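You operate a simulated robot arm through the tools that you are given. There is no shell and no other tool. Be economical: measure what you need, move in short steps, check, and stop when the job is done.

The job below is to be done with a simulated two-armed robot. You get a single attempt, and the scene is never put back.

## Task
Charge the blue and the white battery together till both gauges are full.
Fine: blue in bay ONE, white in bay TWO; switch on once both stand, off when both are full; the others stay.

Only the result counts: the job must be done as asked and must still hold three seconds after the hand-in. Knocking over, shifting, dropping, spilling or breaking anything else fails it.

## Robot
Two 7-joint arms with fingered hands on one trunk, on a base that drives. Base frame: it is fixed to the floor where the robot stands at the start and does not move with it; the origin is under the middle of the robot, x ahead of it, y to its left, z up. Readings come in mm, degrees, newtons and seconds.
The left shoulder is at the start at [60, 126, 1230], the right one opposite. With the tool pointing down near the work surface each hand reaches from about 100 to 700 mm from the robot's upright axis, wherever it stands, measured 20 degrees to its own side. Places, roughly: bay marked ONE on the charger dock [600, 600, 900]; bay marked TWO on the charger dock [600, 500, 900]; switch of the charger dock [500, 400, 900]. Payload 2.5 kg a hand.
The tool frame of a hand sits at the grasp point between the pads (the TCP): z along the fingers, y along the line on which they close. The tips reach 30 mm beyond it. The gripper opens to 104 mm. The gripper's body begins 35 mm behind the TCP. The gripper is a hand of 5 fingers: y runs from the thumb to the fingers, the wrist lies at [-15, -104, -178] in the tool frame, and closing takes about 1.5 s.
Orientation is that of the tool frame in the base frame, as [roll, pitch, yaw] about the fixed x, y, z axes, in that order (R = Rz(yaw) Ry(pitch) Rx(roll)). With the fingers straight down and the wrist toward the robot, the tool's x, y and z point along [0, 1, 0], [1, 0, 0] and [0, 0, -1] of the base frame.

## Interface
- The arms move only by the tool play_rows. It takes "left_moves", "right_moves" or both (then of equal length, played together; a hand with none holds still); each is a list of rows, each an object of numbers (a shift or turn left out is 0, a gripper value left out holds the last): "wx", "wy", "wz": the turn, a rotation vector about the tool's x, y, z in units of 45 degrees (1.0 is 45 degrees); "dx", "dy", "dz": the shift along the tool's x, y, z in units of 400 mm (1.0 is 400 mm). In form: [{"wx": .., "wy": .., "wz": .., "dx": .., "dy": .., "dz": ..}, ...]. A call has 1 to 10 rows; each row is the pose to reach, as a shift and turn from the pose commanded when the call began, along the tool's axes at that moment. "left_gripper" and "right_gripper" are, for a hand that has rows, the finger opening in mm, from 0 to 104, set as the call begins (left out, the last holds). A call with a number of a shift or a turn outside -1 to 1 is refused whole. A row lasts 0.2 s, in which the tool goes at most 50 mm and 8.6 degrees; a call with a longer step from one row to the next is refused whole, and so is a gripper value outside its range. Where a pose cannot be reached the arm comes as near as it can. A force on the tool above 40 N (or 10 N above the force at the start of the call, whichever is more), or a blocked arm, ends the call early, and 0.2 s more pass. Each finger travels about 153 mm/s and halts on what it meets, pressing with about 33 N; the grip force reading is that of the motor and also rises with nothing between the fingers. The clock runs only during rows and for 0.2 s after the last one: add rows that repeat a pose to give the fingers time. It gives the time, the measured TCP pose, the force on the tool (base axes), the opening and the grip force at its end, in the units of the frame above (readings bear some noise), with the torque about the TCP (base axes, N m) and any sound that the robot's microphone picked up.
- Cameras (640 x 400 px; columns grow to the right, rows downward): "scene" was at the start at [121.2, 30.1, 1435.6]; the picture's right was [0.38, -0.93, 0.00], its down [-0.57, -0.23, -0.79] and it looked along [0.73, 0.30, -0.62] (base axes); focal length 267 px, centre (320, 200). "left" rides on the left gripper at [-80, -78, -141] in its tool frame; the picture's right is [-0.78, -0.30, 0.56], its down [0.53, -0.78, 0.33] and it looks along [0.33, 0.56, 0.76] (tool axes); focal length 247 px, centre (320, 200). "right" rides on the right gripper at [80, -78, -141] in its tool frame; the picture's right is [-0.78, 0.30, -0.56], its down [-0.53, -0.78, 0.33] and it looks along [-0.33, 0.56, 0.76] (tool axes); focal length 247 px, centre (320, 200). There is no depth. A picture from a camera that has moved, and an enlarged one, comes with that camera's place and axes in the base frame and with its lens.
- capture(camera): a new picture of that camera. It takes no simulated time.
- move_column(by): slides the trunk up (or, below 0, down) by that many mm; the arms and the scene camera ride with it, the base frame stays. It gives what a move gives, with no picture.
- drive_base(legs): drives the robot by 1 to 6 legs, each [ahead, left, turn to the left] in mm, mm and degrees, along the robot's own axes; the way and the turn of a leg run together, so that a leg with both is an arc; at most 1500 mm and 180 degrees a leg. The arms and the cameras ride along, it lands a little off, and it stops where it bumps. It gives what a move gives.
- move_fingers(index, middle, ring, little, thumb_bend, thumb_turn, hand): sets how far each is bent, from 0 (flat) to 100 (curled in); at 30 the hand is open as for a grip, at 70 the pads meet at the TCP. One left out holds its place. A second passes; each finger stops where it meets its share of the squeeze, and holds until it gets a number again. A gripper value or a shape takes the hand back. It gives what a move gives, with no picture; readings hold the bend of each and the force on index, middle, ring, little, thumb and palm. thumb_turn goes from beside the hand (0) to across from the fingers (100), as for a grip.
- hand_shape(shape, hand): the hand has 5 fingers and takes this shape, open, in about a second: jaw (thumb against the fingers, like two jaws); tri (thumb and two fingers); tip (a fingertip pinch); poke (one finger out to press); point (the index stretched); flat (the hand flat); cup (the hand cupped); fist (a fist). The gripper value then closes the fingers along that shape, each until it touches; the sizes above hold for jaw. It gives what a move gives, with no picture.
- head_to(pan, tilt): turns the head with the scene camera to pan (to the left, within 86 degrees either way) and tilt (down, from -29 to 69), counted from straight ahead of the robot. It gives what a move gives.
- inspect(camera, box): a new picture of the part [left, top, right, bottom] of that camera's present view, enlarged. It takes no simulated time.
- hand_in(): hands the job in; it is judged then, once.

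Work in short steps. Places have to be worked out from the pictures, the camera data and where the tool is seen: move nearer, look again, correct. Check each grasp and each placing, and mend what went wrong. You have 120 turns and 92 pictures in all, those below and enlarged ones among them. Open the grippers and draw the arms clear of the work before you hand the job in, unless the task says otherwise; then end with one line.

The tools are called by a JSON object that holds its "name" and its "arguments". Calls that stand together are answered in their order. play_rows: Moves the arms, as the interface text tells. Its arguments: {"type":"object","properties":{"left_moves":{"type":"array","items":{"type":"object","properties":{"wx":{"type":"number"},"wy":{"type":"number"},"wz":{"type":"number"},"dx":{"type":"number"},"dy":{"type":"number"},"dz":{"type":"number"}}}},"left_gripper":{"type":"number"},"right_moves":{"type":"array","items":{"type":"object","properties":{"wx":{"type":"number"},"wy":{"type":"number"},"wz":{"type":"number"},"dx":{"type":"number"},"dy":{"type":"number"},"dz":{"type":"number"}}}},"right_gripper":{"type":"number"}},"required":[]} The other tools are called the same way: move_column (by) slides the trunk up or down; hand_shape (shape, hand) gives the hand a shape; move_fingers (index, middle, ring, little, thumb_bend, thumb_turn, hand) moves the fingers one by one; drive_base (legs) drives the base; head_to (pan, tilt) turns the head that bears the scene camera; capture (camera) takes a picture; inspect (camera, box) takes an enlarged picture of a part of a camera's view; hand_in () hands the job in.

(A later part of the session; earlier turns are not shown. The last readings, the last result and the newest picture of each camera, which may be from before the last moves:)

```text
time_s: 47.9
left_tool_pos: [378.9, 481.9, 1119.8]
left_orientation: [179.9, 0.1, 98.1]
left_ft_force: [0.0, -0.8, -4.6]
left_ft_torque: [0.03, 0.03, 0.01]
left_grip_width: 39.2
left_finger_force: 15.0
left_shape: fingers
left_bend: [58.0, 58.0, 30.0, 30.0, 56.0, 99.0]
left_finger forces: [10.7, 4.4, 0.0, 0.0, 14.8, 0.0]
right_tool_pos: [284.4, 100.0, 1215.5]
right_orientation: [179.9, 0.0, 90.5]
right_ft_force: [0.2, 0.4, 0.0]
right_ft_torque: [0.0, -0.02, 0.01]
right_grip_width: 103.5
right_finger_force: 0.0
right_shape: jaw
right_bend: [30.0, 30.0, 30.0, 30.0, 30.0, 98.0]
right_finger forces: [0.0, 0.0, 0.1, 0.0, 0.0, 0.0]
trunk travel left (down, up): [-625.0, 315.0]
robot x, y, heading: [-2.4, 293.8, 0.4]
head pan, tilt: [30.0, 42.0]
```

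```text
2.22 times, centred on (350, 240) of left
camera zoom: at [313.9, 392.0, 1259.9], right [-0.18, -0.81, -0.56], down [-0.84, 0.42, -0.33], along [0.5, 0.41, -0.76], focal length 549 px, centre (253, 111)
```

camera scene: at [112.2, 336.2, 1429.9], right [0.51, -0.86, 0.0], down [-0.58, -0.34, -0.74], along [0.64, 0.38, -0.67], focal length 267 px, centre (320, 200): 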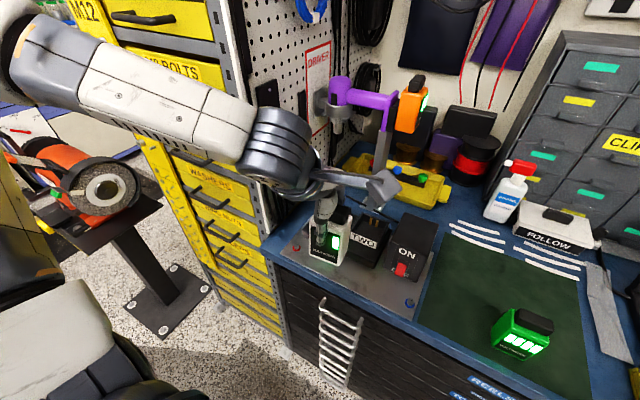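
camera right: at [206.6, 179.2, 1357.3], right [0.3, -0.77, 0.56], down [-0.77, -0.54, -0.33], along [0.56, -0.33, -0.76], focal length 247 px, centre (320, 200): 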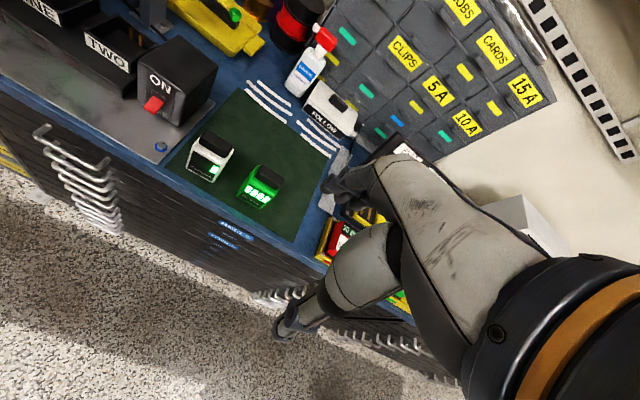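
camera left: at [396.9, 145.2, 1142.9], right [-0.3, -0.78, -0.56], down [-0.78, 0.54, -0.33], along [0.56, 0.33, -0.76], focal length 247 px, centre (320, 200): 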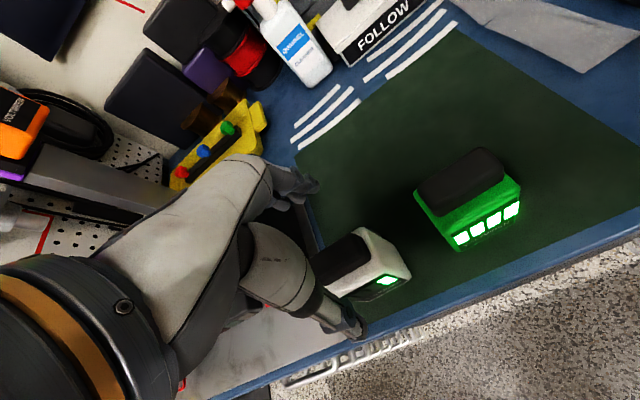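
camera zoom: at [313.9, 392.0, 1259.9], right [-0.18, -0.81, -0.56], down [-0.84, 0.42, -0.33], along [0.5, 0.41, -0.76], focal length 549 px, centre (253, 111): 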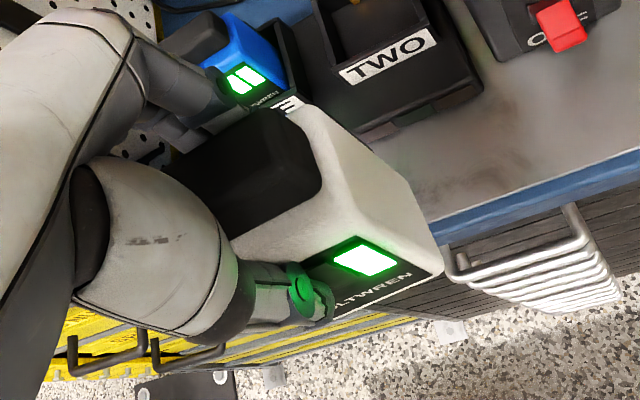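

White is yawed ≈+5° and centred 9 mm to −y of the TCP. I turn −5° and move above bay TWO.

{"name": "play_rows", "arguments": {"left_moves": [{"wz": 0.05}, {"wz": 0.11}, {"dx": -0.022, "dy": 0.1, "dz": 0.02, "wz": 0.11}, {"dx": -0.043, "dy": 0.2, "dz": 0.05, "wz": 0.11}, {"dx": -0.064, "dy": 0.3, "dz": 0.08, "wz": 0.11}, {"dx": -0.085, "dy": 0.4, "dz": 0.11, "wz": 0.11}, {"dx": -0.102, "dy": 0.483, "dz": 0.14, "wz": 0.11}, {"dx": -0.102, "dy": 0.483, "dz": 0.14, "wz": 0.11}]}}

{"name": "inspect", "arguments": {"camera": "scene", "box": [325, 150, 405, 250]}}

```text
time_s: 49.7
left_tool_pos: [575.0, 467.7, 1066.3]
left_orientation: [180.0, -0.2, 93.1]
left_ft_force: [0.5, 1.0, -5.2]
left_ft_torque: [0.04, -0.02, 0.02]
left_grip_width: 38.9
left_finger_force: 15.0
left_shape: fingers
left_bend: [58.0, 58.0, 30.0, 30.0, 56.0, 99.0]
left_finger forces: [10.4, 4.3, 0.0, 0.1, 14.5, 0.0]
right_tool_pos: [284.3, 99.0, 1216.9]
right_orientation: [-180.0, 0.0, 90.4]
right_ft_force: [-0.6, 0.3, 0.0]
right_ft_torque: [-0.02, -0.01, 0.01]
right_grip_width: 103.6
right_finger_force: 0.2
right_shape: jaw
right_bend: [30.0, 30.0, 30.0, 30.0, 30.0, 98.0]
right_finger forces: [0.0, 0.0, 0.0, 0.1, 0.0, 0.0]
trunk travel left (down, up): [-625.0, 315.0]
robot x, y, heading: [-5.5, 294.6, -0.0]
head pan, tilt: [30.0, 42.0]
```

```text
4.00 times, centred on (365, 200) of scene
camera zoom: at [111.8, 335.5, 1429.9], right [0.51, -0.86, 0.0], down [-0.58, -0.34, -0.74], along [0.64, 0.38, -0.67], focal length 1068 px, centre (140, 200)
```

zoom: 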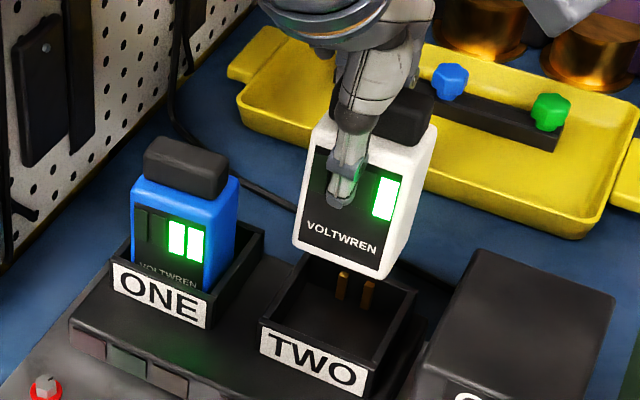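

Yaw is square; battery centre ≈(573,459) against bay centre ≈(573,461). I shift +2 mm in y and lower to just above the rim.

{"name": "play_rows", "arguments": {"left_moves": [{"dx": 0.005}, {"dx": 0.005, "dz": 0.06}, {"dx": 0.005, "dz": 0.12}, {"dx": 0.005, "dz": 0.12}]}}

{"name": "inspect", "arguments": {"camera": "scene", "box": [335, 170, 405, 250]}}

{"name": "inspect", "arguments": {"camera": "left", "box": [250, 110, 450, 310]}}

```text
time_s: 50.7
left_tool_pos: [572.0, 472.0, 1019.8]
left_orientation: [180.0, -0.1, 93.2]
left_ft_force: [0.5, -0.1, -4.6]
left_ft_torque: [0.03, 0.01, -0.01]
left_grip_width: 38.8
left_finger_force: 14.8
left_shape: fingers
left_bend: [58.0, 58.0, 30.0, 30.0, 56.0, 99.0]
left_finger forces: [10.6, 4.4, 0.1, 0.1, 14.5, 0.0]
left hand out of reach, approached as far as the arm can: row 3, 4
right_tool_pos: [285.5, 98.3, 1216.1]
right_orientation: [-180.0, 0.0, 90.4]
right_ft_force: [-0.4, -0.6, -0.4]
right_ft_torque: [-0.02, -0.03, 0.0]
right_grip_width: 103.6
right_finger_force: 0.1
right_shape: jaw
right_bend: [30.0, 30.0, 30.0, 30.0, 30.0, 98.0]
right_finger forces: [0.0, 0.0, 0.0, 0.1, 0.0, 0.0]
trunk travel left (down, up): [-625.0, 315.0]
robot x, y, heading: [-3.9, 298.6, 0.4]
head pan, tilt: [30.0, 42.0]
```

```text
5.00 times, centred on (370, 210) of scene
camera zoom: at [112.5, 335.5, 1429.9], right [0.51, -0.86, 0.0], down [-0.58, -0.34, -0.74], along [0.64, 0.38, -0.67], focal length 1335 px, centre (70, 150)
```

zoom: 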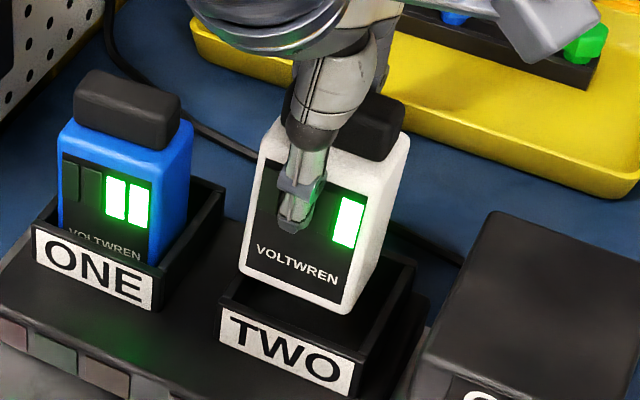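

```text
2.00 times, centred on (350, 210) of left
camera zoom: at [500.8, 389.3, 1159.6], right [-0.25, -0.79, -0.56], down [-0.8, 0.49, -0.33], along [0.54, 0.36, -0.76], focal length 494 px, centre (260, 180)
```

zoom: 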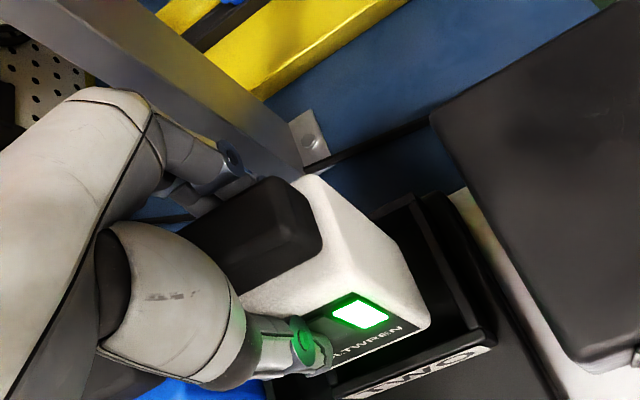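

Here the arm hits a joint limit; it worked better further to its own side. I lift clear, drive right 80 mm and return over the bay.

{"name": "play_rows", "arguments": {"left_moves": [{"dz": -0.08}, {"dz": -0.17}, {"dz": -0.2}, {"dz": -0.2}]}}

{"name": "drive_base", "arguments": {"legs": [[0, -85, 0]]}}

```text
time_s: 51.7
left_tool_pos: [573.7, 472.9, 1097.3]
left_orientation: [-180.0, 0.0, 93.2]
left_ft_force: [0.6, 0.4, -4.3]
left_ft_torque: [0.03, 0.0, -0.02]
left_grip_width: 38.9
left_finger_force: 14.7
left_shape: fingers
left_bend: [58.0, 58.0, 30.0, 30.0, 56.0, 99.0]
left_finger forces: [10.4, 4.3, 0.1, 0.0, 14.4, 0.1]
right_tool_pos: [285.2, 99.2, 1215.2]
right_orientation: [179.9, 0.0, 90.3]
right_ft_force: [0.2, -0.1, 0.6]
right_ft_torque: [0.0, -0.01, -0.04]
right_grip_width: 103.6
right_finger_force: 0.0
right_shape: jaw
right_bend: [30.0, 30.0, 30.0, 30.0, 30.0, 98.0]
right_finger forces: [0.1, 0.0, 0.0, 0.0, 0.1, 0.0]
trunk travel left (down, up): [-625.0, 315.0]
robot x, y, heading: [-1.8, 294.6, 0.5]
head pan, tilt: [30.0, 42.0]
```

```text
time_s: 52.8
left_tool_pos: [572.7, 390.9, 1098.0]
left_orientation: [-179.9, -0.1, 93.2]
left_ft_force: [0.3, -0.9, -4.6]
left_ft_torque: [0.04, 0.01, 0.02]
left_grip_width: 39.2
left_finger_force: 14.8
left_shape: fingers
left_bend: [58.0, 58.0, 30.0, 30.0, 56.0, 99.0]
left_finger forces: [10.3, 4.5, 0.1, 0.0, 14.5, 0.1]
right_tool_pos: [285.4, 16.1, 1215.7]
right_orientation: [180.0, -0.2, 90.5]
right_ft_force: [0.2, -0.3, -0.7]
right_ft_torque: [0.02, 0.02, -0.03]
right_grip_width: 103.7
right_finger_force: 0.0
right_shape: jaw
right_bend: [30.0, 30.0, 30.0, 30.0, 30.0, 98.0]
right_finger forces: [0.0, 0.0, 0.0, 0.1, 0.0, 0.0]
trunk travel left (down, up): [-625.0, 315.0]
robot x, y, heading: [-3.5, 214.3, 0.7]
head pan, tilt: [30.0, 42.0]
```

I shift +79 mm in y back over bay TWO and lower to just above the rim.

{"name": "play_rows", "arguments": {"left_moves": [{"dx": 0.1, "dy": 0.008}, {"dx": 0.197, "dy": 0.016}, {"dx": 0.197, "dy": 0.016, "dz": 0.1}, {"dx": 0.197, "dy": 0.016, "dz": 0.19}, {"dx": 0.197, "dy": 0.016, "dz": 0.19}]}}

{"name": "inspect", "arguments": {"camera": "scene", "box": [270, 150, 360, 240]}}

```text
time_s: 54.0
left_tool_pos: [572.6, 471.8, 1017.8]
left_orientation: [-179.9, -0.2, 93.3]
left_ft_force: [-0.8, -0.1, -3.5]
left_ft_torque: [0.03, 0.0, 0.0]
left_grip_width: 39.1
left_finger_force: 14.1
left_shape: fingers
left_bend: [58.0, 58.0, 30.0, 30.0, 56.0, 99.0]
left_finger forces: [10.2, 4.4, 0.0, 0.0, 14.2, 0.0]
right_tool_pos: [285.7, 16.4, 1216.0]
right_orientation: [180.0, 0.0, 90.5]
right_ft_force: [-0.2, -0.2, -0.2]
right_ft_torque: [-0.01, -0.01, -0.03]
right_grip_width: 103.6
right_finger_force: 0.1
right_shape: jaw
right_bend: [30.0, 30.0, 30.0, 30.0, 30.0, 98.0]
right_finger forces: [0.1, 0.1, 0.1, 0.0, 0.1, 0.0]
trunk travel left (down, up): [-625.0, 315.0]
robot x, y, heading: [0.6, 213.3, 0.3]
head pan, tilt: [30.0, 42.0]
```

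```text
4.44 times, centred on (315, 195) of scene
camera zoom: at [112.7, 253.0, 1429.9], right [0.51, -0.86, 0.0], down [-0.58, -0.34, -0.74], along [0.64, 0.38, -0.67], focal length 1186 px, centre (342, 222)
```

zoom: 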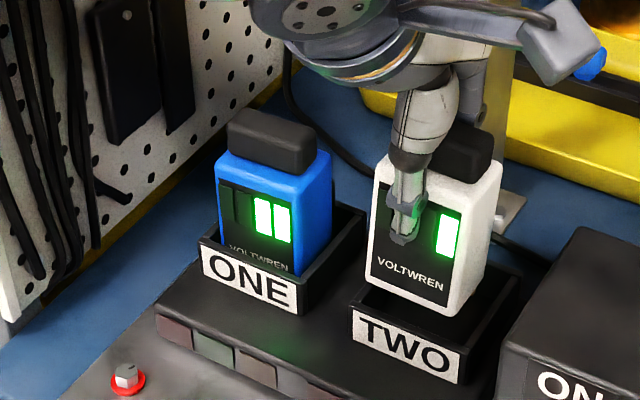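

Reachable now. Battery centre y≈465 against ≈460 for the bay: I shift −5 mm and lower into the bay.

{"name": "play_rows", "arguments": {"left_moves": [{"dx": -0.0125, "wz": -0.03}, {"dx": -0.0125, "wz": -0.03}, {"dx": -0.0125, "wz": -0.03, "dz": 0.02}, {"dx": -0.0125, "wz": -0.03, "dz": 0.04}, {"dx": -0.0125, "wz": -0.03, "dz": 0.06}, {"dx": -0.0125, "wz": -0.03, "dz": 0.075}, {"dx": -0.0125, "wz": -0.03, "dz": 0.075}]}}

{"name": "inspect", "arguments": {"camera": "scene", "box": [270, 150, 360, 240]}}

```text
time_s: 55.6
left_tool_pos: [576.4, 466.1, 990.9]
left_orientation: [-179.9, -0.1, 94.7]
left_ft_force: [-2.1, 0.0, -4.3]
left_ft_torque: [0.02, 0.11, -0.02]
left_grip_width: 38.7
left_finger_force: 14.7
left_shape: fingers
left_bend: [58.0, 58.0, 30.0, 30.0, 56.0, 100.0]
left_finger forces: [9.6, 4.3, 0.0, 0.0, 15.5, 0.0]
right_tool_pos: [285.7, 15.5, 1216.8]
right_orientation: [-179.9, 0.0, 90.5]
right_ft_force: [0.2, -0.7, -0.7]
right_ft_torque: [-0.03, -0.05, 0.02]
right_grip_width: 103.6
right_finger_force: 0.0
right_shape: jaw
right_bend: [30.0, 30.0, 30.0, 30.0, 30.0, 98.0]
right_finger forces: [0.1, 0.1, 0.0, 0.0, 0.0, 0.0]
trunk travel left (down, up): [-625.0, 315.0]
robot x, y, heading: [-1.6, 211.1, 0.5]
head pan, tilt: [30.0, 42.0]
```

```text
4.44 times, centred on (315, 195) of scene
camera zoom: at [112.7, 253.2, 1429.9], right [0.51, -0.86, 0.0], down [-0.58, -0.34, -0.74], along [0.64, 0.38, -0.67], focal length 1186 px, centre (342, 222)
```

zoom: 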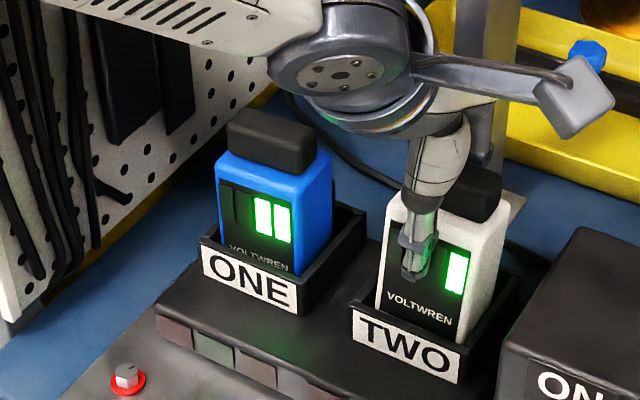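

It is in the bay with little force. I continue to the floor.

{"name": "play_rows", "arguments": {"left_moves": [{"dz": 0.01}, {"dz": 0.02}, {"dz": 0.03}, {"dz": 0.03}]}}

```text
time_s: 56.6
left_tool_pos: [576.1, 466.4, 981.8]
left_orientation: [179.8, -0.1, 94.7]
left_ft_force: [-4.2, 2.6, 4.7]
left_ft_torque: [0.05, 0.08, -0.02]
left_grip_width: 39.0
left_finger_force: 16.1
left_shape: fingers
left_bend: [58.0, 59.0, 30.0, 30.0, 56.0, 100.0]
left_finger forces: [9.7, 3.9, 0.1, 0.0, 18.3, 0.1]
right_tool_pos: [283.5, 17.2, 1216.1]
right_orientation: [-180.0, 0.0, 90.5]
right_ft_force: [-0.5, -0.1, 0.4]
right_ft_torque: [-0.03, -0.02, 0.0]
right_grip_width: 103.9
right_finger_force: 0.1
right_shape: jaw
right_bend: [30.0, 30.0, 30.0, 30.0, 30.0, 98.0]
right_finger forces: [0.1, 0.1, 0.0, 0.0, 0.0, 0.1]
trunk travel left (down, up): [-625.0, 315.0]
robot x, y, heading: [-3.7, 212.0, 0.6]
head pan, tilt: [30.0, 42.0]
```

Contact is starting; I press 4 mm more to be sure of the floor.

{"name": "play_rows", "arguments": {"left_moves": [{"dz": 0.006}, {"dz": 0.012}, {"dz": 0.012}]}}

{"name": "inspect", "arguments": {"camera": "scene", "box": [270, 150, 360, 240]}}

```text
time_s: 57.4
left_tool_pos: [574.8, 465.9, 976.8]
left_orientation: [179.5, 0.0, 94.7]
left_ft_force: [-6.3, 5.8, 18.5]
left_ft_torque: [0.1, -0.21, 0.01]
left_grip_width: 38.8
left_finger_force: 20.5
left_shape: fingers
left_bend: [59.0, 59.0, 30.0, 30.0, 56.0, 100.0]
left_finger forces: [10.2, 8.2, 0.1, 0.0, 21.6, 0.0]
right_tool_pos: [282.9, 17.0, 1218.2]
right_orientation: [179.9, 0.0, 90.5]
right_ft_force: [0.6, -0.3, -1.1]
right_ft_torque: [-0.01, -0.03, -0.03]
right_grip_width: 103.7
right_finger_force: 0.0
right_shape: jaw
right_bend: [30.0, 30.0, 30.0, 30.0, 30.0, 98.0]
right_finger forces: [0.1, 0.0, 0.0, 0.0, 0.0, 0.0]
trunk travel left (down, up): [-625.0, 315.0]
robot x, y, heading: [-0.2, 215.5, 0.6]
head pan, tilt: [30.0, 42.0]
```

```text
4.44 times, centred on (315, 195) of scene
camera zoom: at [109.4, 252.8, 1430.4], right [0.51, -0.86, 0.0], down [-0.57, -0.34, -0.74], along [0.64, 0.38, -0.67], focal length 1186 px, centre (342, 222)
```

zoom: 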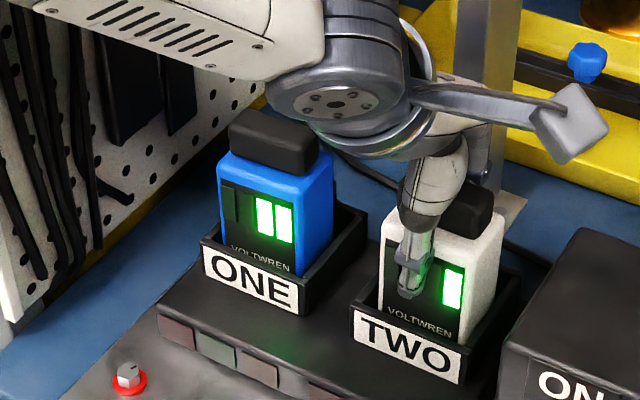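

It sits at the same depth as the blue. I release all fingers and withdraw upward.

{"name": "move_fingers", "arguments": {"hand": "left", "index": 30, "middle": 30, "ring": 30, "little": 30, "thumb_bend": 30}}

{"name": "play_rows", "arguments": {"left_moves": [{"dz": -0.03}, {"dz": -0.08}, {"dz": -0.16}, {"dz": -0.26}, {"dz": -0.36}, {"dz": -0.36, "dy": -0.1}, {"dz": -0.36, "dy": -0.2}, {"dz": -0.36, "dy": -0.3}, {"dz": -0.36, "dy": -0.4}, {"dz": -0.36, "dy": -0.4}]}}

{"name": "inspect", "arguments": {"camera": "scene", "box": [270, 150, 390, 250]}}

```text
time_s: 58.4
left_tool_pos: [575.9, 465.9, 974.8]
left_orientation: [-179.9, -0.1, 94.7]
left_ft_force: [0.1, 0.5, -0.3]
left_ft_torque: [0.0, 0.0, -0.03]
left_grip_width: 102.8
left_finger_force: 0.0
left_shape: fingers
left_bend: [30.0, 30.0, 30.0, 30.0, 30.0, 96.0]
left_finger forces: [0.1, 0.1, 0.0, 0.1, 0.0, 0.0]
right_tool_pos: [285.3, 16.3, 1216.6]
right_orientation: [-179.9, -0.1, 90.5]
right_ft_force: [0.3, -0.1, -0.1]
right_ft_torque: [0.02, 0.02, 0.01]
right_grip_width: 103.4
right_finger_force: 0.0
right_shape: jaw
right_bend: [30.0, 30.0, 30.0, 30.0, 30.0, 98.0]
right_finger forces: [0.0, 0.0, 0.0, 0.0, 0.0, 0.0]
trunk travel left (down, up): [-625.0, 315.0]
robot x, y, heading: [-2.6, 212.9, 0.4]
head pan, tilt: [30.0, 42.0]
```

```text
time_s: 60.6
left_tool_pos: [415.3, 452.1, 1118.8]
left_orientation: [-180.0, 0.0, 94.7]
left_ft_force: [0.0, 0.3, -0.2]
left_ft_torque: [-0.01, 0.0, 0.01]
left_grip_width: 103.5
left_finger_force: 0.0
left_shape: fingers
left_bend: [30.0, 30.0, 30.0, 30.0, 30.0, 96.0]
left_finger forces: [0.0, 0.0, 0.1, 0.1, 0.1, 0.1]
right_tool_pos: [285.4, 16.3, 1217.7]
right_orientation: [180.0, 0.0, 90.5]
right_ft_force: [-1.0, 0.0, 1.5]
right_ft_torque: [0.01, -0.01, -0.02]
right_grip_width: 103.7
right_finger_force: 0.1
right_shape: jaw
right_bend: [30.0, 30.0, 30.0, 30.0, 30.0, 98.0]
right_finger forces: [0.1, 0.0, 0.0, 0.0, 0.0, 0.0]
trunk travel left (down, up): [-625.0, 315.0]
robot x, y, heading: [0.4, 214.2, 0.4]
head pan, tilt: [30.0, 42.0]
```

```text
4.00 times, centred on (330, 200) of scene
camera zoom: at [112.8, 252.9, 1429.9], right [0.51, -0.86, 0.0], down [-0.58, -0.34, -0.74], along [0.64, 0.38, -0.67], focal length 1068 px, centre (280, 200)
```

zoom: 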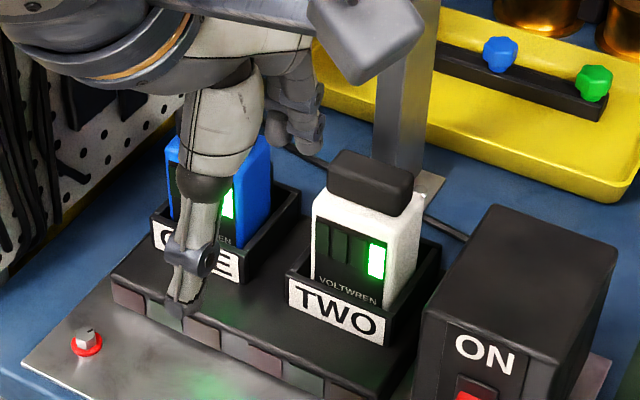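

Both batteries stand in their bays. The switch lever tip is at about (484,352,910), pointing down (OFF), and must be pushed up from below. I shape the left hand to "point" and see how the index lies.

{"name": "play_rows", "arguments": {"left_moves": [{"dx": -0.1, "wz": 0.1}, {"dx": -0.2, "wz": 0.1}, {"dx": -0.2, "wz": 0.1}]}}

{"name": "hand_shape", "arguments": {"hand": "left", "shape": "point"}}

{"name": "capture", "arguments": {"camera": "scene"}}

{"name": "capture", "arguments": {"camera": "left"}}

```text
time_s: 61.4
left_tool_pos: [418.7, 375.1, 1118.6]
left_orientation: [179.9, 0.0, 90.3]
left_ft_force: [0.5, 0.6, 1.5]
left_ft_torque: [0.0, 0.0, 0.0]
left_grip_width: 103.1
left_finger_force: 0.1
left_shape: fingers
left_bend: [30.0, 30.0, 30.0, 30.0, 30.0, 96.0]
left_finger forces: [0.0, 0.1, 0.0, 0.1, 0.1, 0.0]
right_tool_pos: [285.5, 17.8, 1215.5]
right_orientation: [179.9, 0.0, 90.5]
right_ft_force: [-0.4, -1.0, 0.3]
right_ft_torque: [-0.01, 0.01, -0.04]
right_grip_width: 103.8
right_finger_force: 0.0
right_shape: jaw
right_bend: [30.0, 30.0, 30.0, 30.0, 30.0, 98.0]
right_finger forces: [0.0, 0.0, 0.0, 0.0, 0.0, 0.1]
trunk travel left (down, up): [-625.0, 315.0]
robot x, y, heading: [-2.6, 214.8, 0.5]
head pan, tilt: [30.0, 42.0]
```

```text
time_s: 62.3
left_tool_pos: [419.2, 374.7, 1119.1]
left_orientation: [180.0, -0.1, 90.2]
left_ft_force: [-0.4, 0.3, 0.8]
left_ft_torque: [0.03, 0.01, -0.02]
left_grip_width: 96.2
left_finger_force: 0.0
left_shape: point
left_bend: [20.0, 100.0, 100.0, 100.0, 98.0, 88.0]
left_finger forces: [0.0, 0.0, 0.0, 0.1, 0.0, 0.0]
right_tool_pos: [285.1, 16.3, 1217.3]
right_orientation: [-179.9, -0.1, 90.6]
right_ft_force: [0.6, 0.4, -0.2]
right_ft_torque: [0.0, -0.01, 0.02]
right_grip_width: 103.7
right_finger_force: 0.1
right_shape: jaw
right_bend: [30.0, 30.0, 30.0, 30.0, 30.0, 98.0]
right_finger forces: [0.0, 0.1, 0.0, 0.1, 0.0, 0.1]
trunk travel left (down, up): [-625.0, 315.0]
robot x, y, heading: [0.2, 210.5, 0.2]
head pan, tilt: [30.0, 42.0]
```

```text
28 pictures are left
camera scene: at [112.4, 253.0, 1430.0], right [0.51, -0.86, 0.0], down [-0.58, -0.34, -0.74], along [0.64, 0.38, -0.67], focal length 267 px, centre (320, 200)
```

scene: 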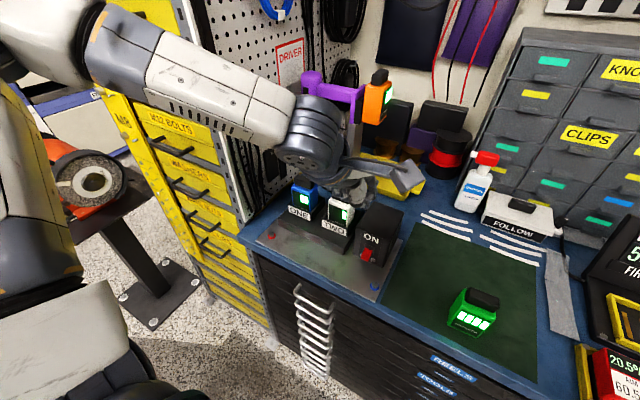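

```text
27 pictures are left
camera left: at [343.2, 294.7, 1258.5], right [-0.29, -0.78, -0.56], down [-0.78, 0.53, -0.33], along [0.56, 0.34, -0.76], focal length 247 px, centre (320, 200)
```

left: 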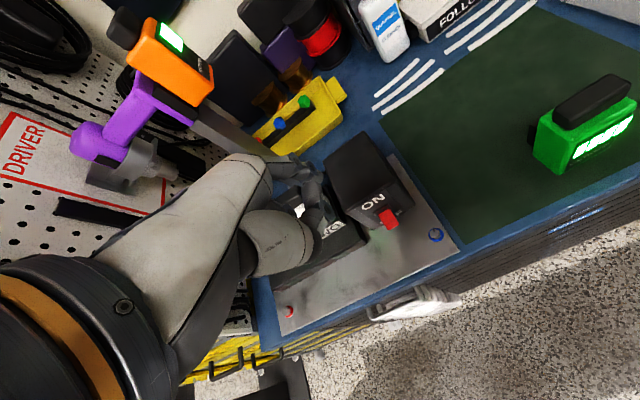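

I zoom in to find the index tip.

{"name": "inspect", "arguments": {"camera": "left", "box": [220, 130, 420, 290]}}

{"name": "inspect", "arguments": {"camera": "scene", "box": [280, 140, 440, 270]}}

```text
2.50 times, centred on (320, 210) of left
camera zoom: at [343.2, 294.7, 1258.5], right [-0.29, -0.78, -0.56], down [-0.78, 0.53, -0.33], along [0.56, 0.34, -0.76], focal length 617 px, centre (320, 175)
```

zoom: 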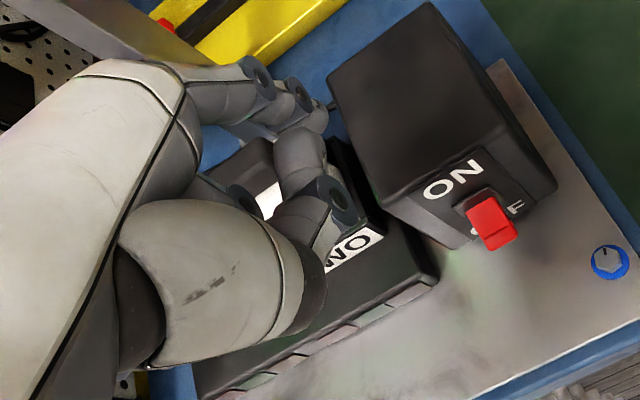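

```text
3.08 times, centred on (360, 205) of scene
camera zoom: at [112.4, 253.0, 1430.0], right [0.51, -0.86, 0.0], down [-0.58, -0.34, -0.74], along [0.64, 0.38, -0.67], focal length 821 px, centre (197, 185)
```

zoom: 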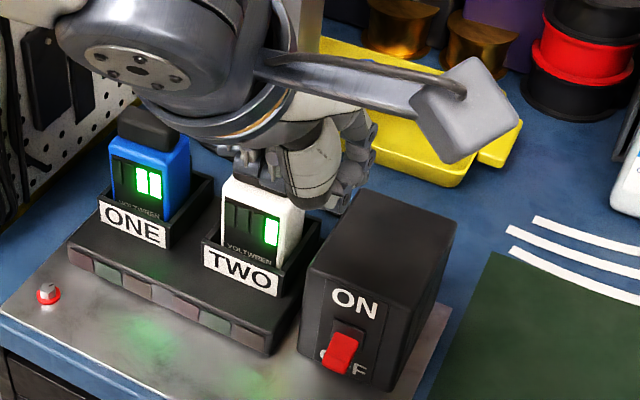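

The lever needs an upward push from below; a flat hand, palm down with the fingers reaching forward under the lever, would be thin enough. I flatten the left hand and look at where its fingers go.

{"name": "hand_shape", "arguments": {"hand": "left", "shape": "flat"}}

{"name": "inspect", "arguments": {"camera": "left", "box": [160, 60, 420, 300]}}

{"name": "inspect", "arguments": {"camera": "scene", "box": [260, 90, 460, 270]}}

```text
time_s: 63.2
left_tool_pos: [420.0, 376.1, 1117.3]
left_orientation: [180.0, -0.1, 90.3]
left_ft_force: [1.1, -0.3, -0.1]
left_ft_torque: [-0.01, -0.04, -0.01]
left_grip_width: 95.8
left_finger_force: 0.2
left_shape: flat
left_bend: [0.0, 0.0, 0.0, 0.0, 40.0, 0.0]
left_finger forces: [0.0, 0.0, 0.1, 0.1, 0.0, 0.0]
right_tool_pos: [285.1, 15.8, 1216.1]
right_orientation: [-180.0, 0.0, 90.5]
right_ft_force: [-0.8, 0.2, -0.7]
right_ft_torque: [-0.01, 0.01, 0.01]
right_grip_width: 103.7
right_finger_force: 0.1
right_shape: jaw
right_bend: [30.0, 30.0, 30.0, 30.0, 30.0, 98.0]
right_finger forces: [0.0, 0.0, 0.0, 0.1, 0.0, 0.0]
trunk travel left (down, up): [-625.0, 315.0]
robot x, y, heading: [-0.8, 215.1, 0.4]
head pan, tilt: [30.0, 42.0]
```

```text
1.67 times, centred on (290, 180) of left
camera zoom: at [343.2, 294.7, 1258.5], right [-0.29, -0.78, -0.56], down [-0.78, 0.53, -0.33], along [0.56, 0.34, -0.76], focal length 412 px, centre (370, 233)
```

zoom: 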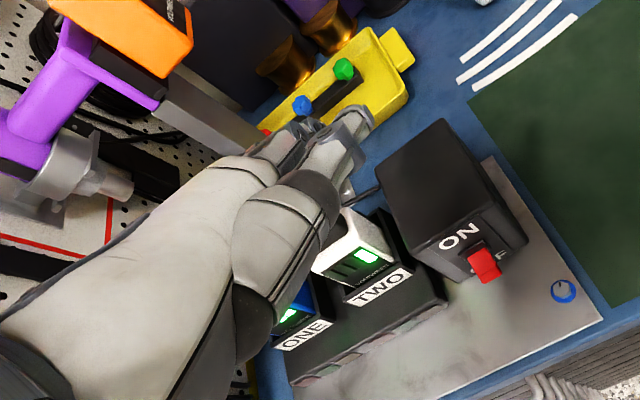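

```text
2.22 times, centred on (360, 180) of scene
camera zoom: at [112.4, 253.0, 1430.0], right [0.51, -0.86, 0.0], down [-0.58, -0.34, -0.74], along [0.64, 0.38, -0.67], focal length 593 px, centre (231, 244)
```

zoom: 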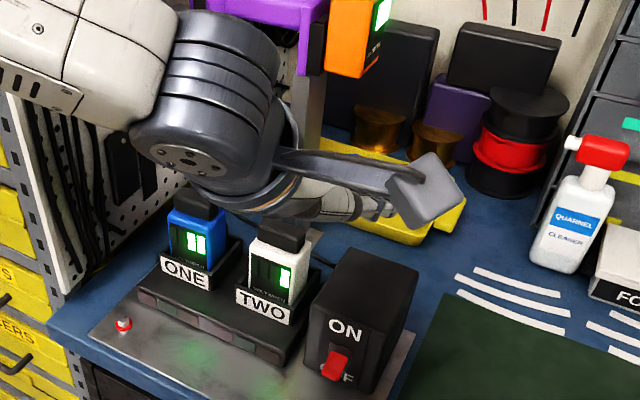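

Flat, the fingers point about 45° forward-down in this pose. I tilt the hand −45° about its x so that they point forward, still up high, and check.

{"name": "play_rows", "arguments": {"left_moves": [{"wx": -0.167, "dy": -0.02}, {"wx": -0.333, "dy": -0.04}, {"wx": -0.5, "dy": -0.06}, {"wx": -0.667, "dy": -0.08}, {"wx": -0.833, "dy": -0.1}, {"wx": -1.0, "dy": -0.12}, {"wx": -1.0, "dy": -0.12}]}}

{"name": "capture", "arguments": {"camera": "scene"}}

{"name": "capture", "arguments": {"camera": "left"}}

```text
time_s: 64.8
left_tool_pos: [434.7, 366.8, 1084.3]
left_orientation: [134.9, 0.0, 90.2]
left_ft_force: [-0.6, -0.6, 0.2]
left_ft_torque: [0.0, 0.02, 0.01]
left_grip_width: 96.2
left_finger_force: 0.0
left_shape: flat
left_bend: [0.0, 0.0, 0.0, 0.0, 40.0, 0.0]
left_finger forces: [0.0, 0.1, 0.0, 0.0, 0.0, 0.1]
left hand out of reach, approached as far as the arm can: row 3, 4, 5, 6, 7
right_tool_pos: [284.6, 16.6, 1216.9]
right_orientation: [-180.0, 0.0, 90.5]
right_ft_force: [0.3, -0.1, 0.0]
right_ft_torque: [-0.01, 0.01, -0.02]
right_grip_width: 104.0
right_finger_force: 0.1
right_shape: jaw
right_bend: [30.0, 30.0, 30.0, 30.0, 30.0, 98.0]
right_finger forces: [0.0, 0.0, 0.1, 0.0, 0.0, 0.1]
trunk travel left (down, up): [-625.0, 315.0]
robot x, y, heading: [-3.2, 217.2, 0.5]
head pan, tilt: [30.0, 42.0]
```

```text
22 pictures are left
camera scene: at [112.2, 253.1, 1430.0], right [0.51, -0.86, 0.0], down [-0.58, -0.34, -0.74], along [0.64, 0.38, -0.67], focal length 267 px, centre (320, 200)
```

scene: 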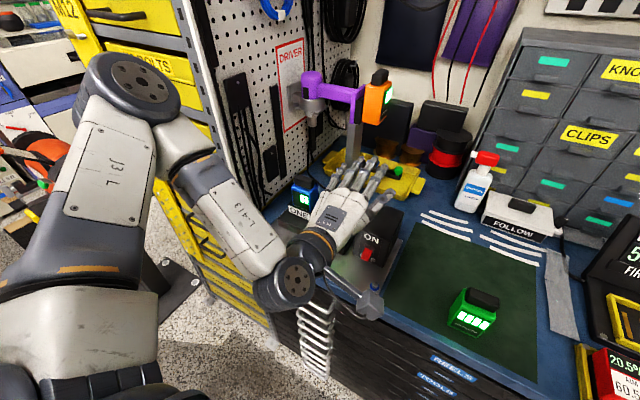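

```text
21 pictures are left
camera left: at [282.2, 285.8, 1127.8], right [0.19, -0.78, -0.6], down [-0.31, 0.53, -0.79], along [0.93, 0.34, -0.14], focal length 247 px, centre (320, 200)
```

left: 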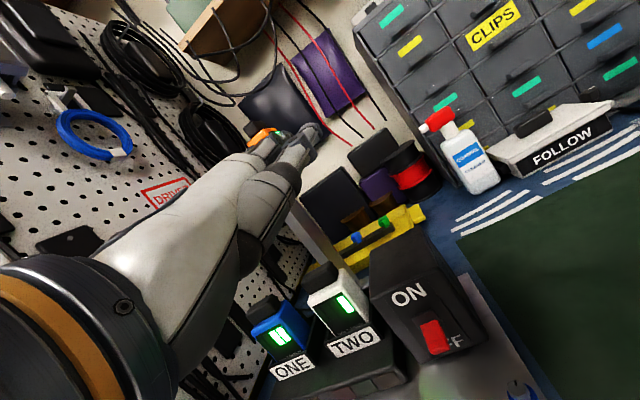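

The hand now lies palm-down, fingers forward. I zoom in to locate the fingertips.

{"name": "inspect", "arguments": {"camera": "scene", "box": [270, 130, 430, 290]}}

{"name": "inspect", "arguments": {"camera": "left", "box": [220, 100, 340, 220]}}

```text
2.50 times, centred on (350, 210) of scene
camera zoom: at [112.2, 253.1, 1430.0], right [0.51, -0.86, 0.0], down [-0.58, -0.34, -0.74], along [0.64, 0.38, -0.67], focal length 667 px, centre (245, 175)
```

zoom: 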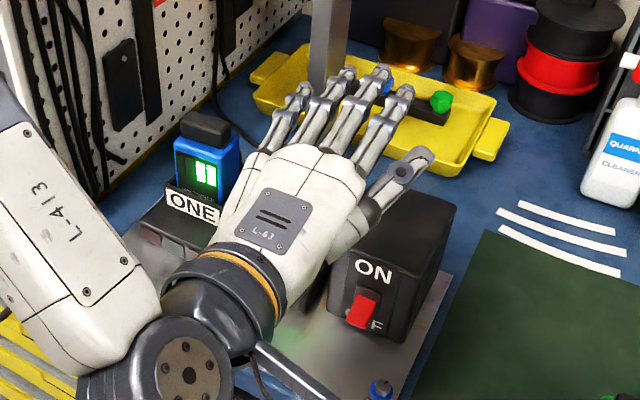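

```text
3.33 times, centred on (280, 160) of left
camera zoom: at [282.2, 285.8, 1127.8], right [0.19, -0.78, -0.6], down [-0.31, 0.53, -0.79], along [0.93, 0.34, -0.14], focal length 823 px, centre (453, 333)
```

zoom: 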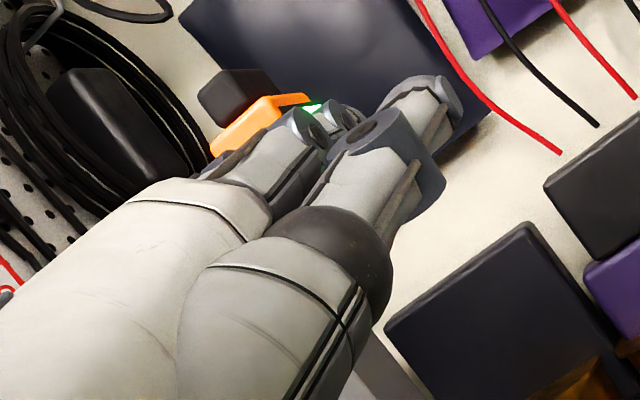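

Index tip is at ≈(498,352,1165), i.e. offset from TCP known now. I tilt back 25° so the thumb will clear the plate and draw back in x.

{"name": "play_rows", "arguments": {"left_moves": [{"wx": 0.14, "dy": -0.03, "dz": -0.03}, {"wx": 0.28, "dy": -0.06, "dz": -0.06}, {"wx": 0.42, "dy": -0.09, "dz": -0.09}, {"wx": 0.556, "dy": -0.12, "dz": -0.12}, {"wx": 0.556, "dy": -0.12, "dz": -0.12}]}}

{"name": "play_rows", "arguments": {"left_moves": [{"wy": -0.057, "wz": 0.157}, {"wy": -0.114, "wz": 0.313}, {"wy": -0.114, "wz": 0.313}]}}

```text
time_s: 66.0
left_tool_pos: [417.0, 356.3, 1081.5]
left_orientation: [160.1, -0.1, 90.1]
left_ft_force: [0.4, -0.3, -0.2]
left_ft_torque: [-0.03, 0.04, 0.03]
left_grip_width: 95.8
left_finger_force: 0.2
left_shape: flat
left_bend: [0.0, 0.0, 0.0, 0.0, 40.0, 0.0]
left_finger forces: [0.0, 0.0, 0.0, 0.1, 0.1, 0.1]
left hand out of reach, approached as far as the arm can: row 1, 2, 3, 4, 5
right_tool_pos: [285.4, 15.6, 1217.6]
right_orientation: [-180.0, -0.1, 90.5]
right_ft_force: [0.1, 0.0, 0.2]
right_ft_torque: [-0.01, -0.01, -0.01]
right_grip_width: 103.8
right_finger_force: 0.0
right_shape: jaw
right_bend: [30.0, 30.0, 30.0, 30.0, 30.0, 98.0]
right_finger forces: [0.0, 0.0, 0.0, 0.0, 0.0, 0.0]
trunk travel left (down, up): [-625.0, 315.0]
robot x, y, heading: [-2.5, 212.4, 0.5]
head pan, tilt: [30.0, 42.0]
```

```text
time_s: 66.8
left_tool_pos: [416.2, 356.3, 1081.4]
left_orientation: [160.0, -0.1, 75.2]
left_ft_force: [0.6, -0.6, -1.1]
left_ft_torque: [0.02, 0.0, 0.05]
left_grip_width: 96.0
left_finger_force: 0.1
left_shape: flat
left_bend: [0.0, 0.0, 0.0, 0.0, 40.0, 0.0]
left_finger forces: [0.0, 0.1, 0.1, 0.0, 0.0, 0.0]
right_tool_pos: [284.9, 16.7, 1216.3]
right_orientation: [-180.0, 0.0, 90.4]
right_ft_force: [-0.7, 1.0, -0.5]
right_ft_torque: [-0.01, -0.02, 0.02]
right_grip_width: 103.9
right_finger_force: 0.0
right_shape: jaw
right_bend: [30.0, 30.0, 30.0, 30.0, 30.0, 98.0]
right_finger forces: [0.0, 0.0, 0.0, 0.1, 0.0, 0.0]
trunk travel left (down, up): [-625.0, 315.0]
robot x, y, heading: [0.9, 213.3, 0.6]
head pan, tilt: [30.0, 42.0]
```

The arm is cramped this near the body. I back the base up 120 mm and lower the trunk, so the fingertips come level with the lever in front of the bench.

{"name": "drive_base", "arguments": {"legs": [[-120, 0, 0]]}}

{"name": "move_column", "arguments": {"by": -225}}

{"name": "capture", "arguments": {"camera": "scene"}}

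{"name": "capture", "arguments": {"camera": "left"}}

```text
time_s: 68.0
left_tool_pos: [294.3, 356.4, 1081.4]
left_orientation: [160.0, 0.0, 75.2]
left_ft_force: [-0.8, 0.2, 0.1]
left_ft_torque: [-0.01, 0.0, -0.03]
left_grip_width: 96.1
left_finger_force: 0.0
left_shape: flat
left_bend: [0.0, 0.0, 0.0, 0.0, 40.0, 0.0]
left_finger forces: [0.0, 0.1, 0.0, 0.1, 0.1, 0.1]
right_tool_pos: [163.1, 16.4, 1216.2]
right_orientation: [-179.9, 0.0, 90.5]
right_ft_force: [-0.5, -1.2, -0.2]
right_ft_torque: [0.01, -0.03, 0.0]
right_grip_width: 103.7
right_finger_force: 0.0
right_shape: jaw
right_bend: [30.0, 30.0, 30.0, 30.0, 30.0, 98.0]
right_finger forces: [0.0, 0.0, 0.0, 0.1, 0.0, 0.0]
trunk travel left (down, up): [-625.0, 315.0]
robot x, y, heading: [-126.9, 213.7, 0.4]
head pan, tilt: [30.0, 42.0]
```

```text
time_s: 70.4
left_tool_pos: [294.0, 355.9, 856.3]
left_orientation: [159.9, 0.0, 75.2]
left_ft_force: [-0.6, 0.2, -0.5]
left_ft_torque: [-0.01, 0.02, 0.0]
left_grip_width: 95.7
left_finger_force: 0.0
left_shape: flat
left_bend: [0.0, 0.0, 0.0, 0.0, 40.0, 0.0]
left_finger forces: [0.0, 0.0, 0.0, 0.0, 0.0, 0.0]
right_tool_pos: [164.4, 14.8, 992.6]
right_orientation: [-180.0, 0.0, 90.5]
right_ft_force: [1.0, -0.1, 1.0]
right_ft_torque: [-0.02, 0.0, 0.01]
right_grip_width: 103.7
right_finger_force: 0.1
right_shape: jaw
right_bend: [30.0, 30.0, 30.0, 30.0, 30.0, 98.0]
right_finger forces: [0.1, 0.0, 0.0, 0.1, 0.1, 0.0]
trunk travel left (down, up): [-400.0, 540.0]
robot x, y, heading: [-123.7, 211.3, 0.2]
head pan, tilt: [30.0, 42.0]
```

```text
18 pictures are left
camera scene: at [-9.4, 252.0, 1205.0], right [0.51, -0.86, 0.0], down [-0.58, -0.34, -0.74], along [0.64, 0.38, -0.67], focal length 267 px, centre (320, 200)
```

scene: 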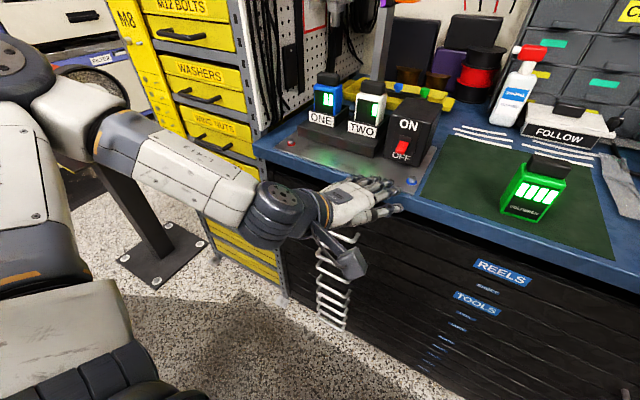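

```text
17 pictures are left
camera left: at [157.4, 309.4, 961.5], right [-0.28, -0.73, -0.63], down [-0.46, 0.68, -0.58], along [0.84, 0.12, -0.53], focal length 247 px, centre (320, 200)
```

left: 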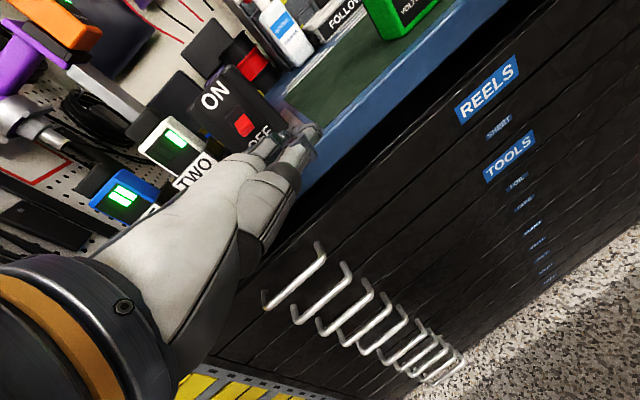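

I zoom in on fingertips and lever together.

{"name": "inspect", "arguments": {"camera": "scene", "box": [330, 100, 450, 220]}}

```text
3.33 times, centred on (390, 160) of scene
camera zoom: at [-9.4, 252.0, 1205.0], right [0.51, -0.86, 0.0], down [-0.58, -0.34, -0.74], along [0.64, 0.38, -0.67], focal length 890 px, centre (87, 333)
```

zoom: 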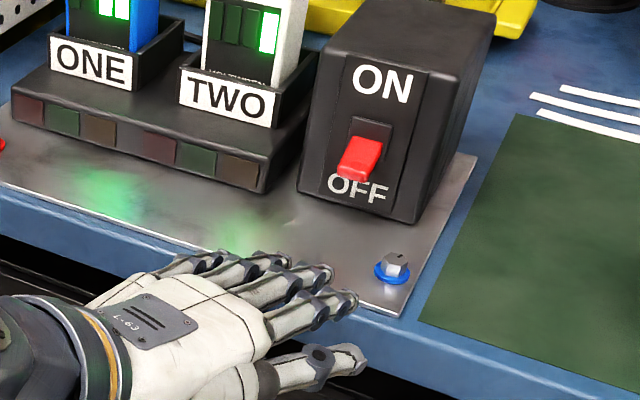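

The projection matches my estimate: index tip ≈(379,318,902), lever tip ≈(484,352,910). I move the tip to (474,353,887), just in front of and below the lever.

{"name": "play_rows", "arguments": {"left_moves": [{"dx": 0.0845, "dy": -0.034, "dz": 0.028}, {"dx": 0.0845, "dy": -0.034, "dz": 0.028}, {"dx": 0.105, "dy": 0.038, "dz": 0.054}, {"dx": 0.125, "dy": 0.11, "dz": 0.08}, {"dx": 0.145, "dy": 0.182, "dz": 0.106}, {"dx": 0.145, "dy": 0.182, "dz": 0.106}]}}

{"name": "inspect", "arguments": {"camera": "scene", "box": [340, 100, 430, 200]}}

```text
time_s: 71.8
left_tool_pos: [389.7, 390.2, 842.9]
left_orientation: [160.0, -0.1, 75.1]
left_ft_force: [-0.1, -0.7, -0.2]
left_ft_torque: [0.01, 0.02, 0.03]
left_grip_width: 96.0
left_finger_force: 0.2
left_shape: flat
left_bend: [0.0, 0.0, 0.0, 0.0, 40.0, 0.0]
left_finger forces: [0.0, 0.0, 0.1, 0.0, 0.0, 0.0]
right_tool_pos: [164.0, 15.8, 991.5]
right_orientation: [180.0, 0.1, 90.5]
right_ft_force: [-0.5, 0.7, 0.4]
right_ft_torque: [0.03, -0.02, -0.04]
right_grip_width: 103.7
right_finger_force: 0.1
right_shape: jaw
right_bend: [30.0, 30.0, 30.0, 30.0, 30.0, 98.0]
right_finger forces: [0.1, 0.1, 0.0, 0.0, 0.0, 0.0]
trunk travel left (down, up): [-400.0, 540.0]
robot x, y, heading: [-121.5, 211.0, 0.5]
head pan, tilt: [30.0, 42.0]
```

```text
4.00 times, centred on (385, 150) of scene
camera zoom: at [-9.3, 251.9, 1204.9], right [0.51, -0.86, 0.0], down [-0.58, -0.34, -0.74], along [0.64, 0.38, -0.67], focal length 1068 px, centre (60, 400)
```

zoom: 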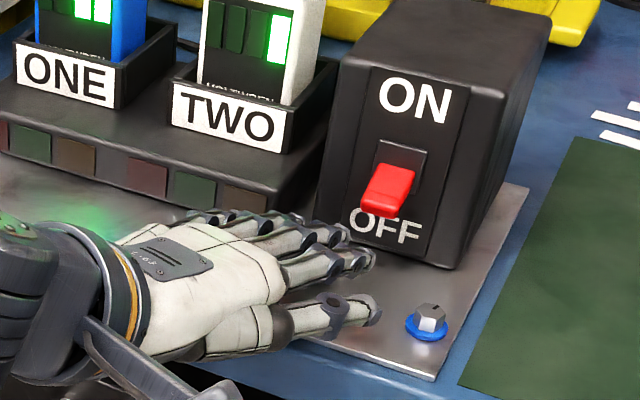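

Lever and index line up, but the middle finger leads by 16 mm and would meet the box first. I yaw the hand another −15° so the middle finger becomes the pusher at the lever's y while the thumb clears the blue knob.

{"name": "play_rows", "arguments": {"left_moves": [{"wy": -0.057, "wz": 0.157, "dx": 0.005}, {"wy": -0.114, "wz": 0.313, "dx": 0.01, "dy": -0.0024}, {"wy": -0.114, "wz": 0.313, "dx": 0.01, "dy": -0.0024}]}}

{"name": "inspect", "arguments": {"camera": "scene", "box": [340, 100, 430, 200]}}

```text
time_s: 72.6
left_tool_pos: [389.4, 395.6, 841.9]
left_orientation: [160.0, -0.1, 60.1]
left_ft_force: [-0.6, 0.3, 0.4]
left_ft_torque: [-0.03, 0.0, 0.03]
left_grip_width: 96.0
left_finger_force: 0.1
left_shape: flat
left_bend: [0.0, 0.0, 0.0, 0.0, 40.0, 0.0]
left_finger forces: [0.2, 0.0, 0.0, 0.1, 0.1, 0.0]
right_tool_pos: [164.0, 15.2, 992.3]
right_orientation: [180.0, 0.0, 90.5]
right_ft_force: [0.6, 0.4, 0.4]
right_ft_torque: [0.02, -0.01, 0.0]
right_grip_width: 103.7
right_finger_force: 0.1
right_shape: jaw
right_bend: [30.0, 30.0, 30.0, 30.0, 30.0, 98.0]
right_finger forces: [0.0, 0.0, 0.0, 0.1, 0.1, 0.0]
trunk travel left (down, up): [-400.0, 540.0]
robot x, y, heading: [-121.0, 213.2, 0.4]
head pan, tilt: [30.0, 42.0]
```

```text
4.00 times, centred on (385, 150) of scene
camera zoom: at [-9.3, 252.0, 1205.0], right [0.51, -0.86, 0.0], down [-0.58, -0.34, -0.74], along [0.64, 0.38, -0.67], focal length 1068 px, centre (60, 400)
```

zoom: 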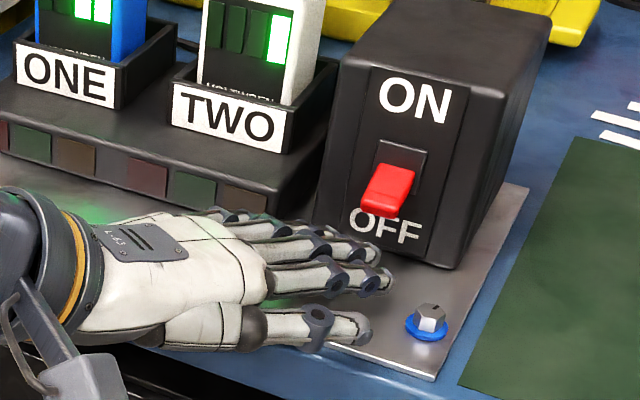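

Middle tip ≈(481,347), lever end ≈(486,348,910). I slide forward 16 mm under it and lift 42 mm in small steps.

{"name": "play_rows", "arguments": {"left_moves": [{"dx": 0.011, "dy": 0.0157, "dz": 0.0057}, {"dx": 0.022, "dy": 0.0314, "dz": 0.0114}, {"dx": 0.022, "dy": 0.0314, "dz": 0.0114}, {"dx": 0.022, "dy": 0.0399, "dz": -0.0121}, {"dx": 0.022, "dy": 0.0485, "dz": -0.0356}, {"dx": 0.022, "dy": 0.057, "dz": -0.0591}, {"dx": 0.022, "dy": 0.0656, "dz": -0.0826}, {"dx": 0.022, "dy": 0.0673, "dz": -0.0873}, {"dx": 0.022, "dy": 0.0673, "dz": -0.0873}]}}

{"name": "inspect", "arguments": {"camera": "scene", "box": [310, 90, 430, 200]}}

```text
time_s: 74.6
left_tool_pos: [404.8, 395.3, 882.0]
left_orientation: [160.2, 0.0, 60.2]
left_ft_force: [-3.0, 1.2, -7.3]
left_ft_torque: [0.13, 0.41, 0.01]
left_grip_width: 96.0
left_finger_force: 0.0
left_shape: flat
left_bend: [0.0, 2.0, 0.0, 0.0, 40.0, 0.0]
left_finger forces: [0.1, 7.4, 0.1, 0.1, 0.0, 0.0]
right_tool_pos: [163.6, 15.8, 990.7]
right_orientation: [179.9, 0.0, 90.5]
right_ft_force: [-0.8, 0.2, 0.3]
right_ft_torque: [-0.01, 0.0, -0.01]
right_grip_width: 103.7
right_finger_force: 0.0
right_shape: jaw
right_bend: [30.0, 30.0, 30.0, 30.0, 30.0, 98.0]
right_finger forces: [0.0, 0.0, 0.1, 0.0, 0.0, 0.0]
trunk travel left (down, up): [-400.0, 540.0]
robot x, y, heading: [-121.1, 211.0, 0.5]
head pan, tilt: [30.0, 42.0]
```

```text
3.64 times, centred on (370, 145) of scene
camera zoom: at [-9.1, 252.2, 1204.9], right [0.51, -0.86, 0.0], down [-0.58, -0.34, -0.74], along [0.64, 0.38, -0.67], focal length 971 px, centre (138, 400)
```

zoom: 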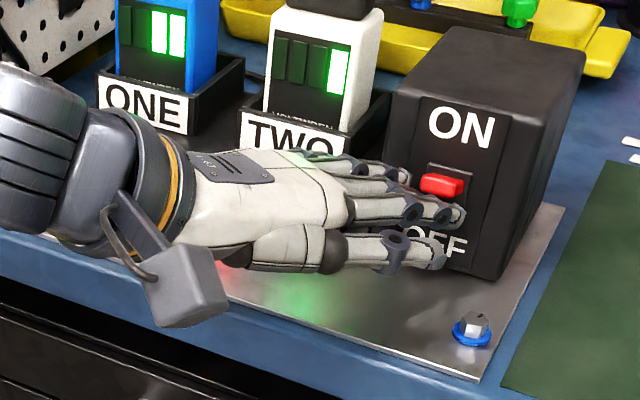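

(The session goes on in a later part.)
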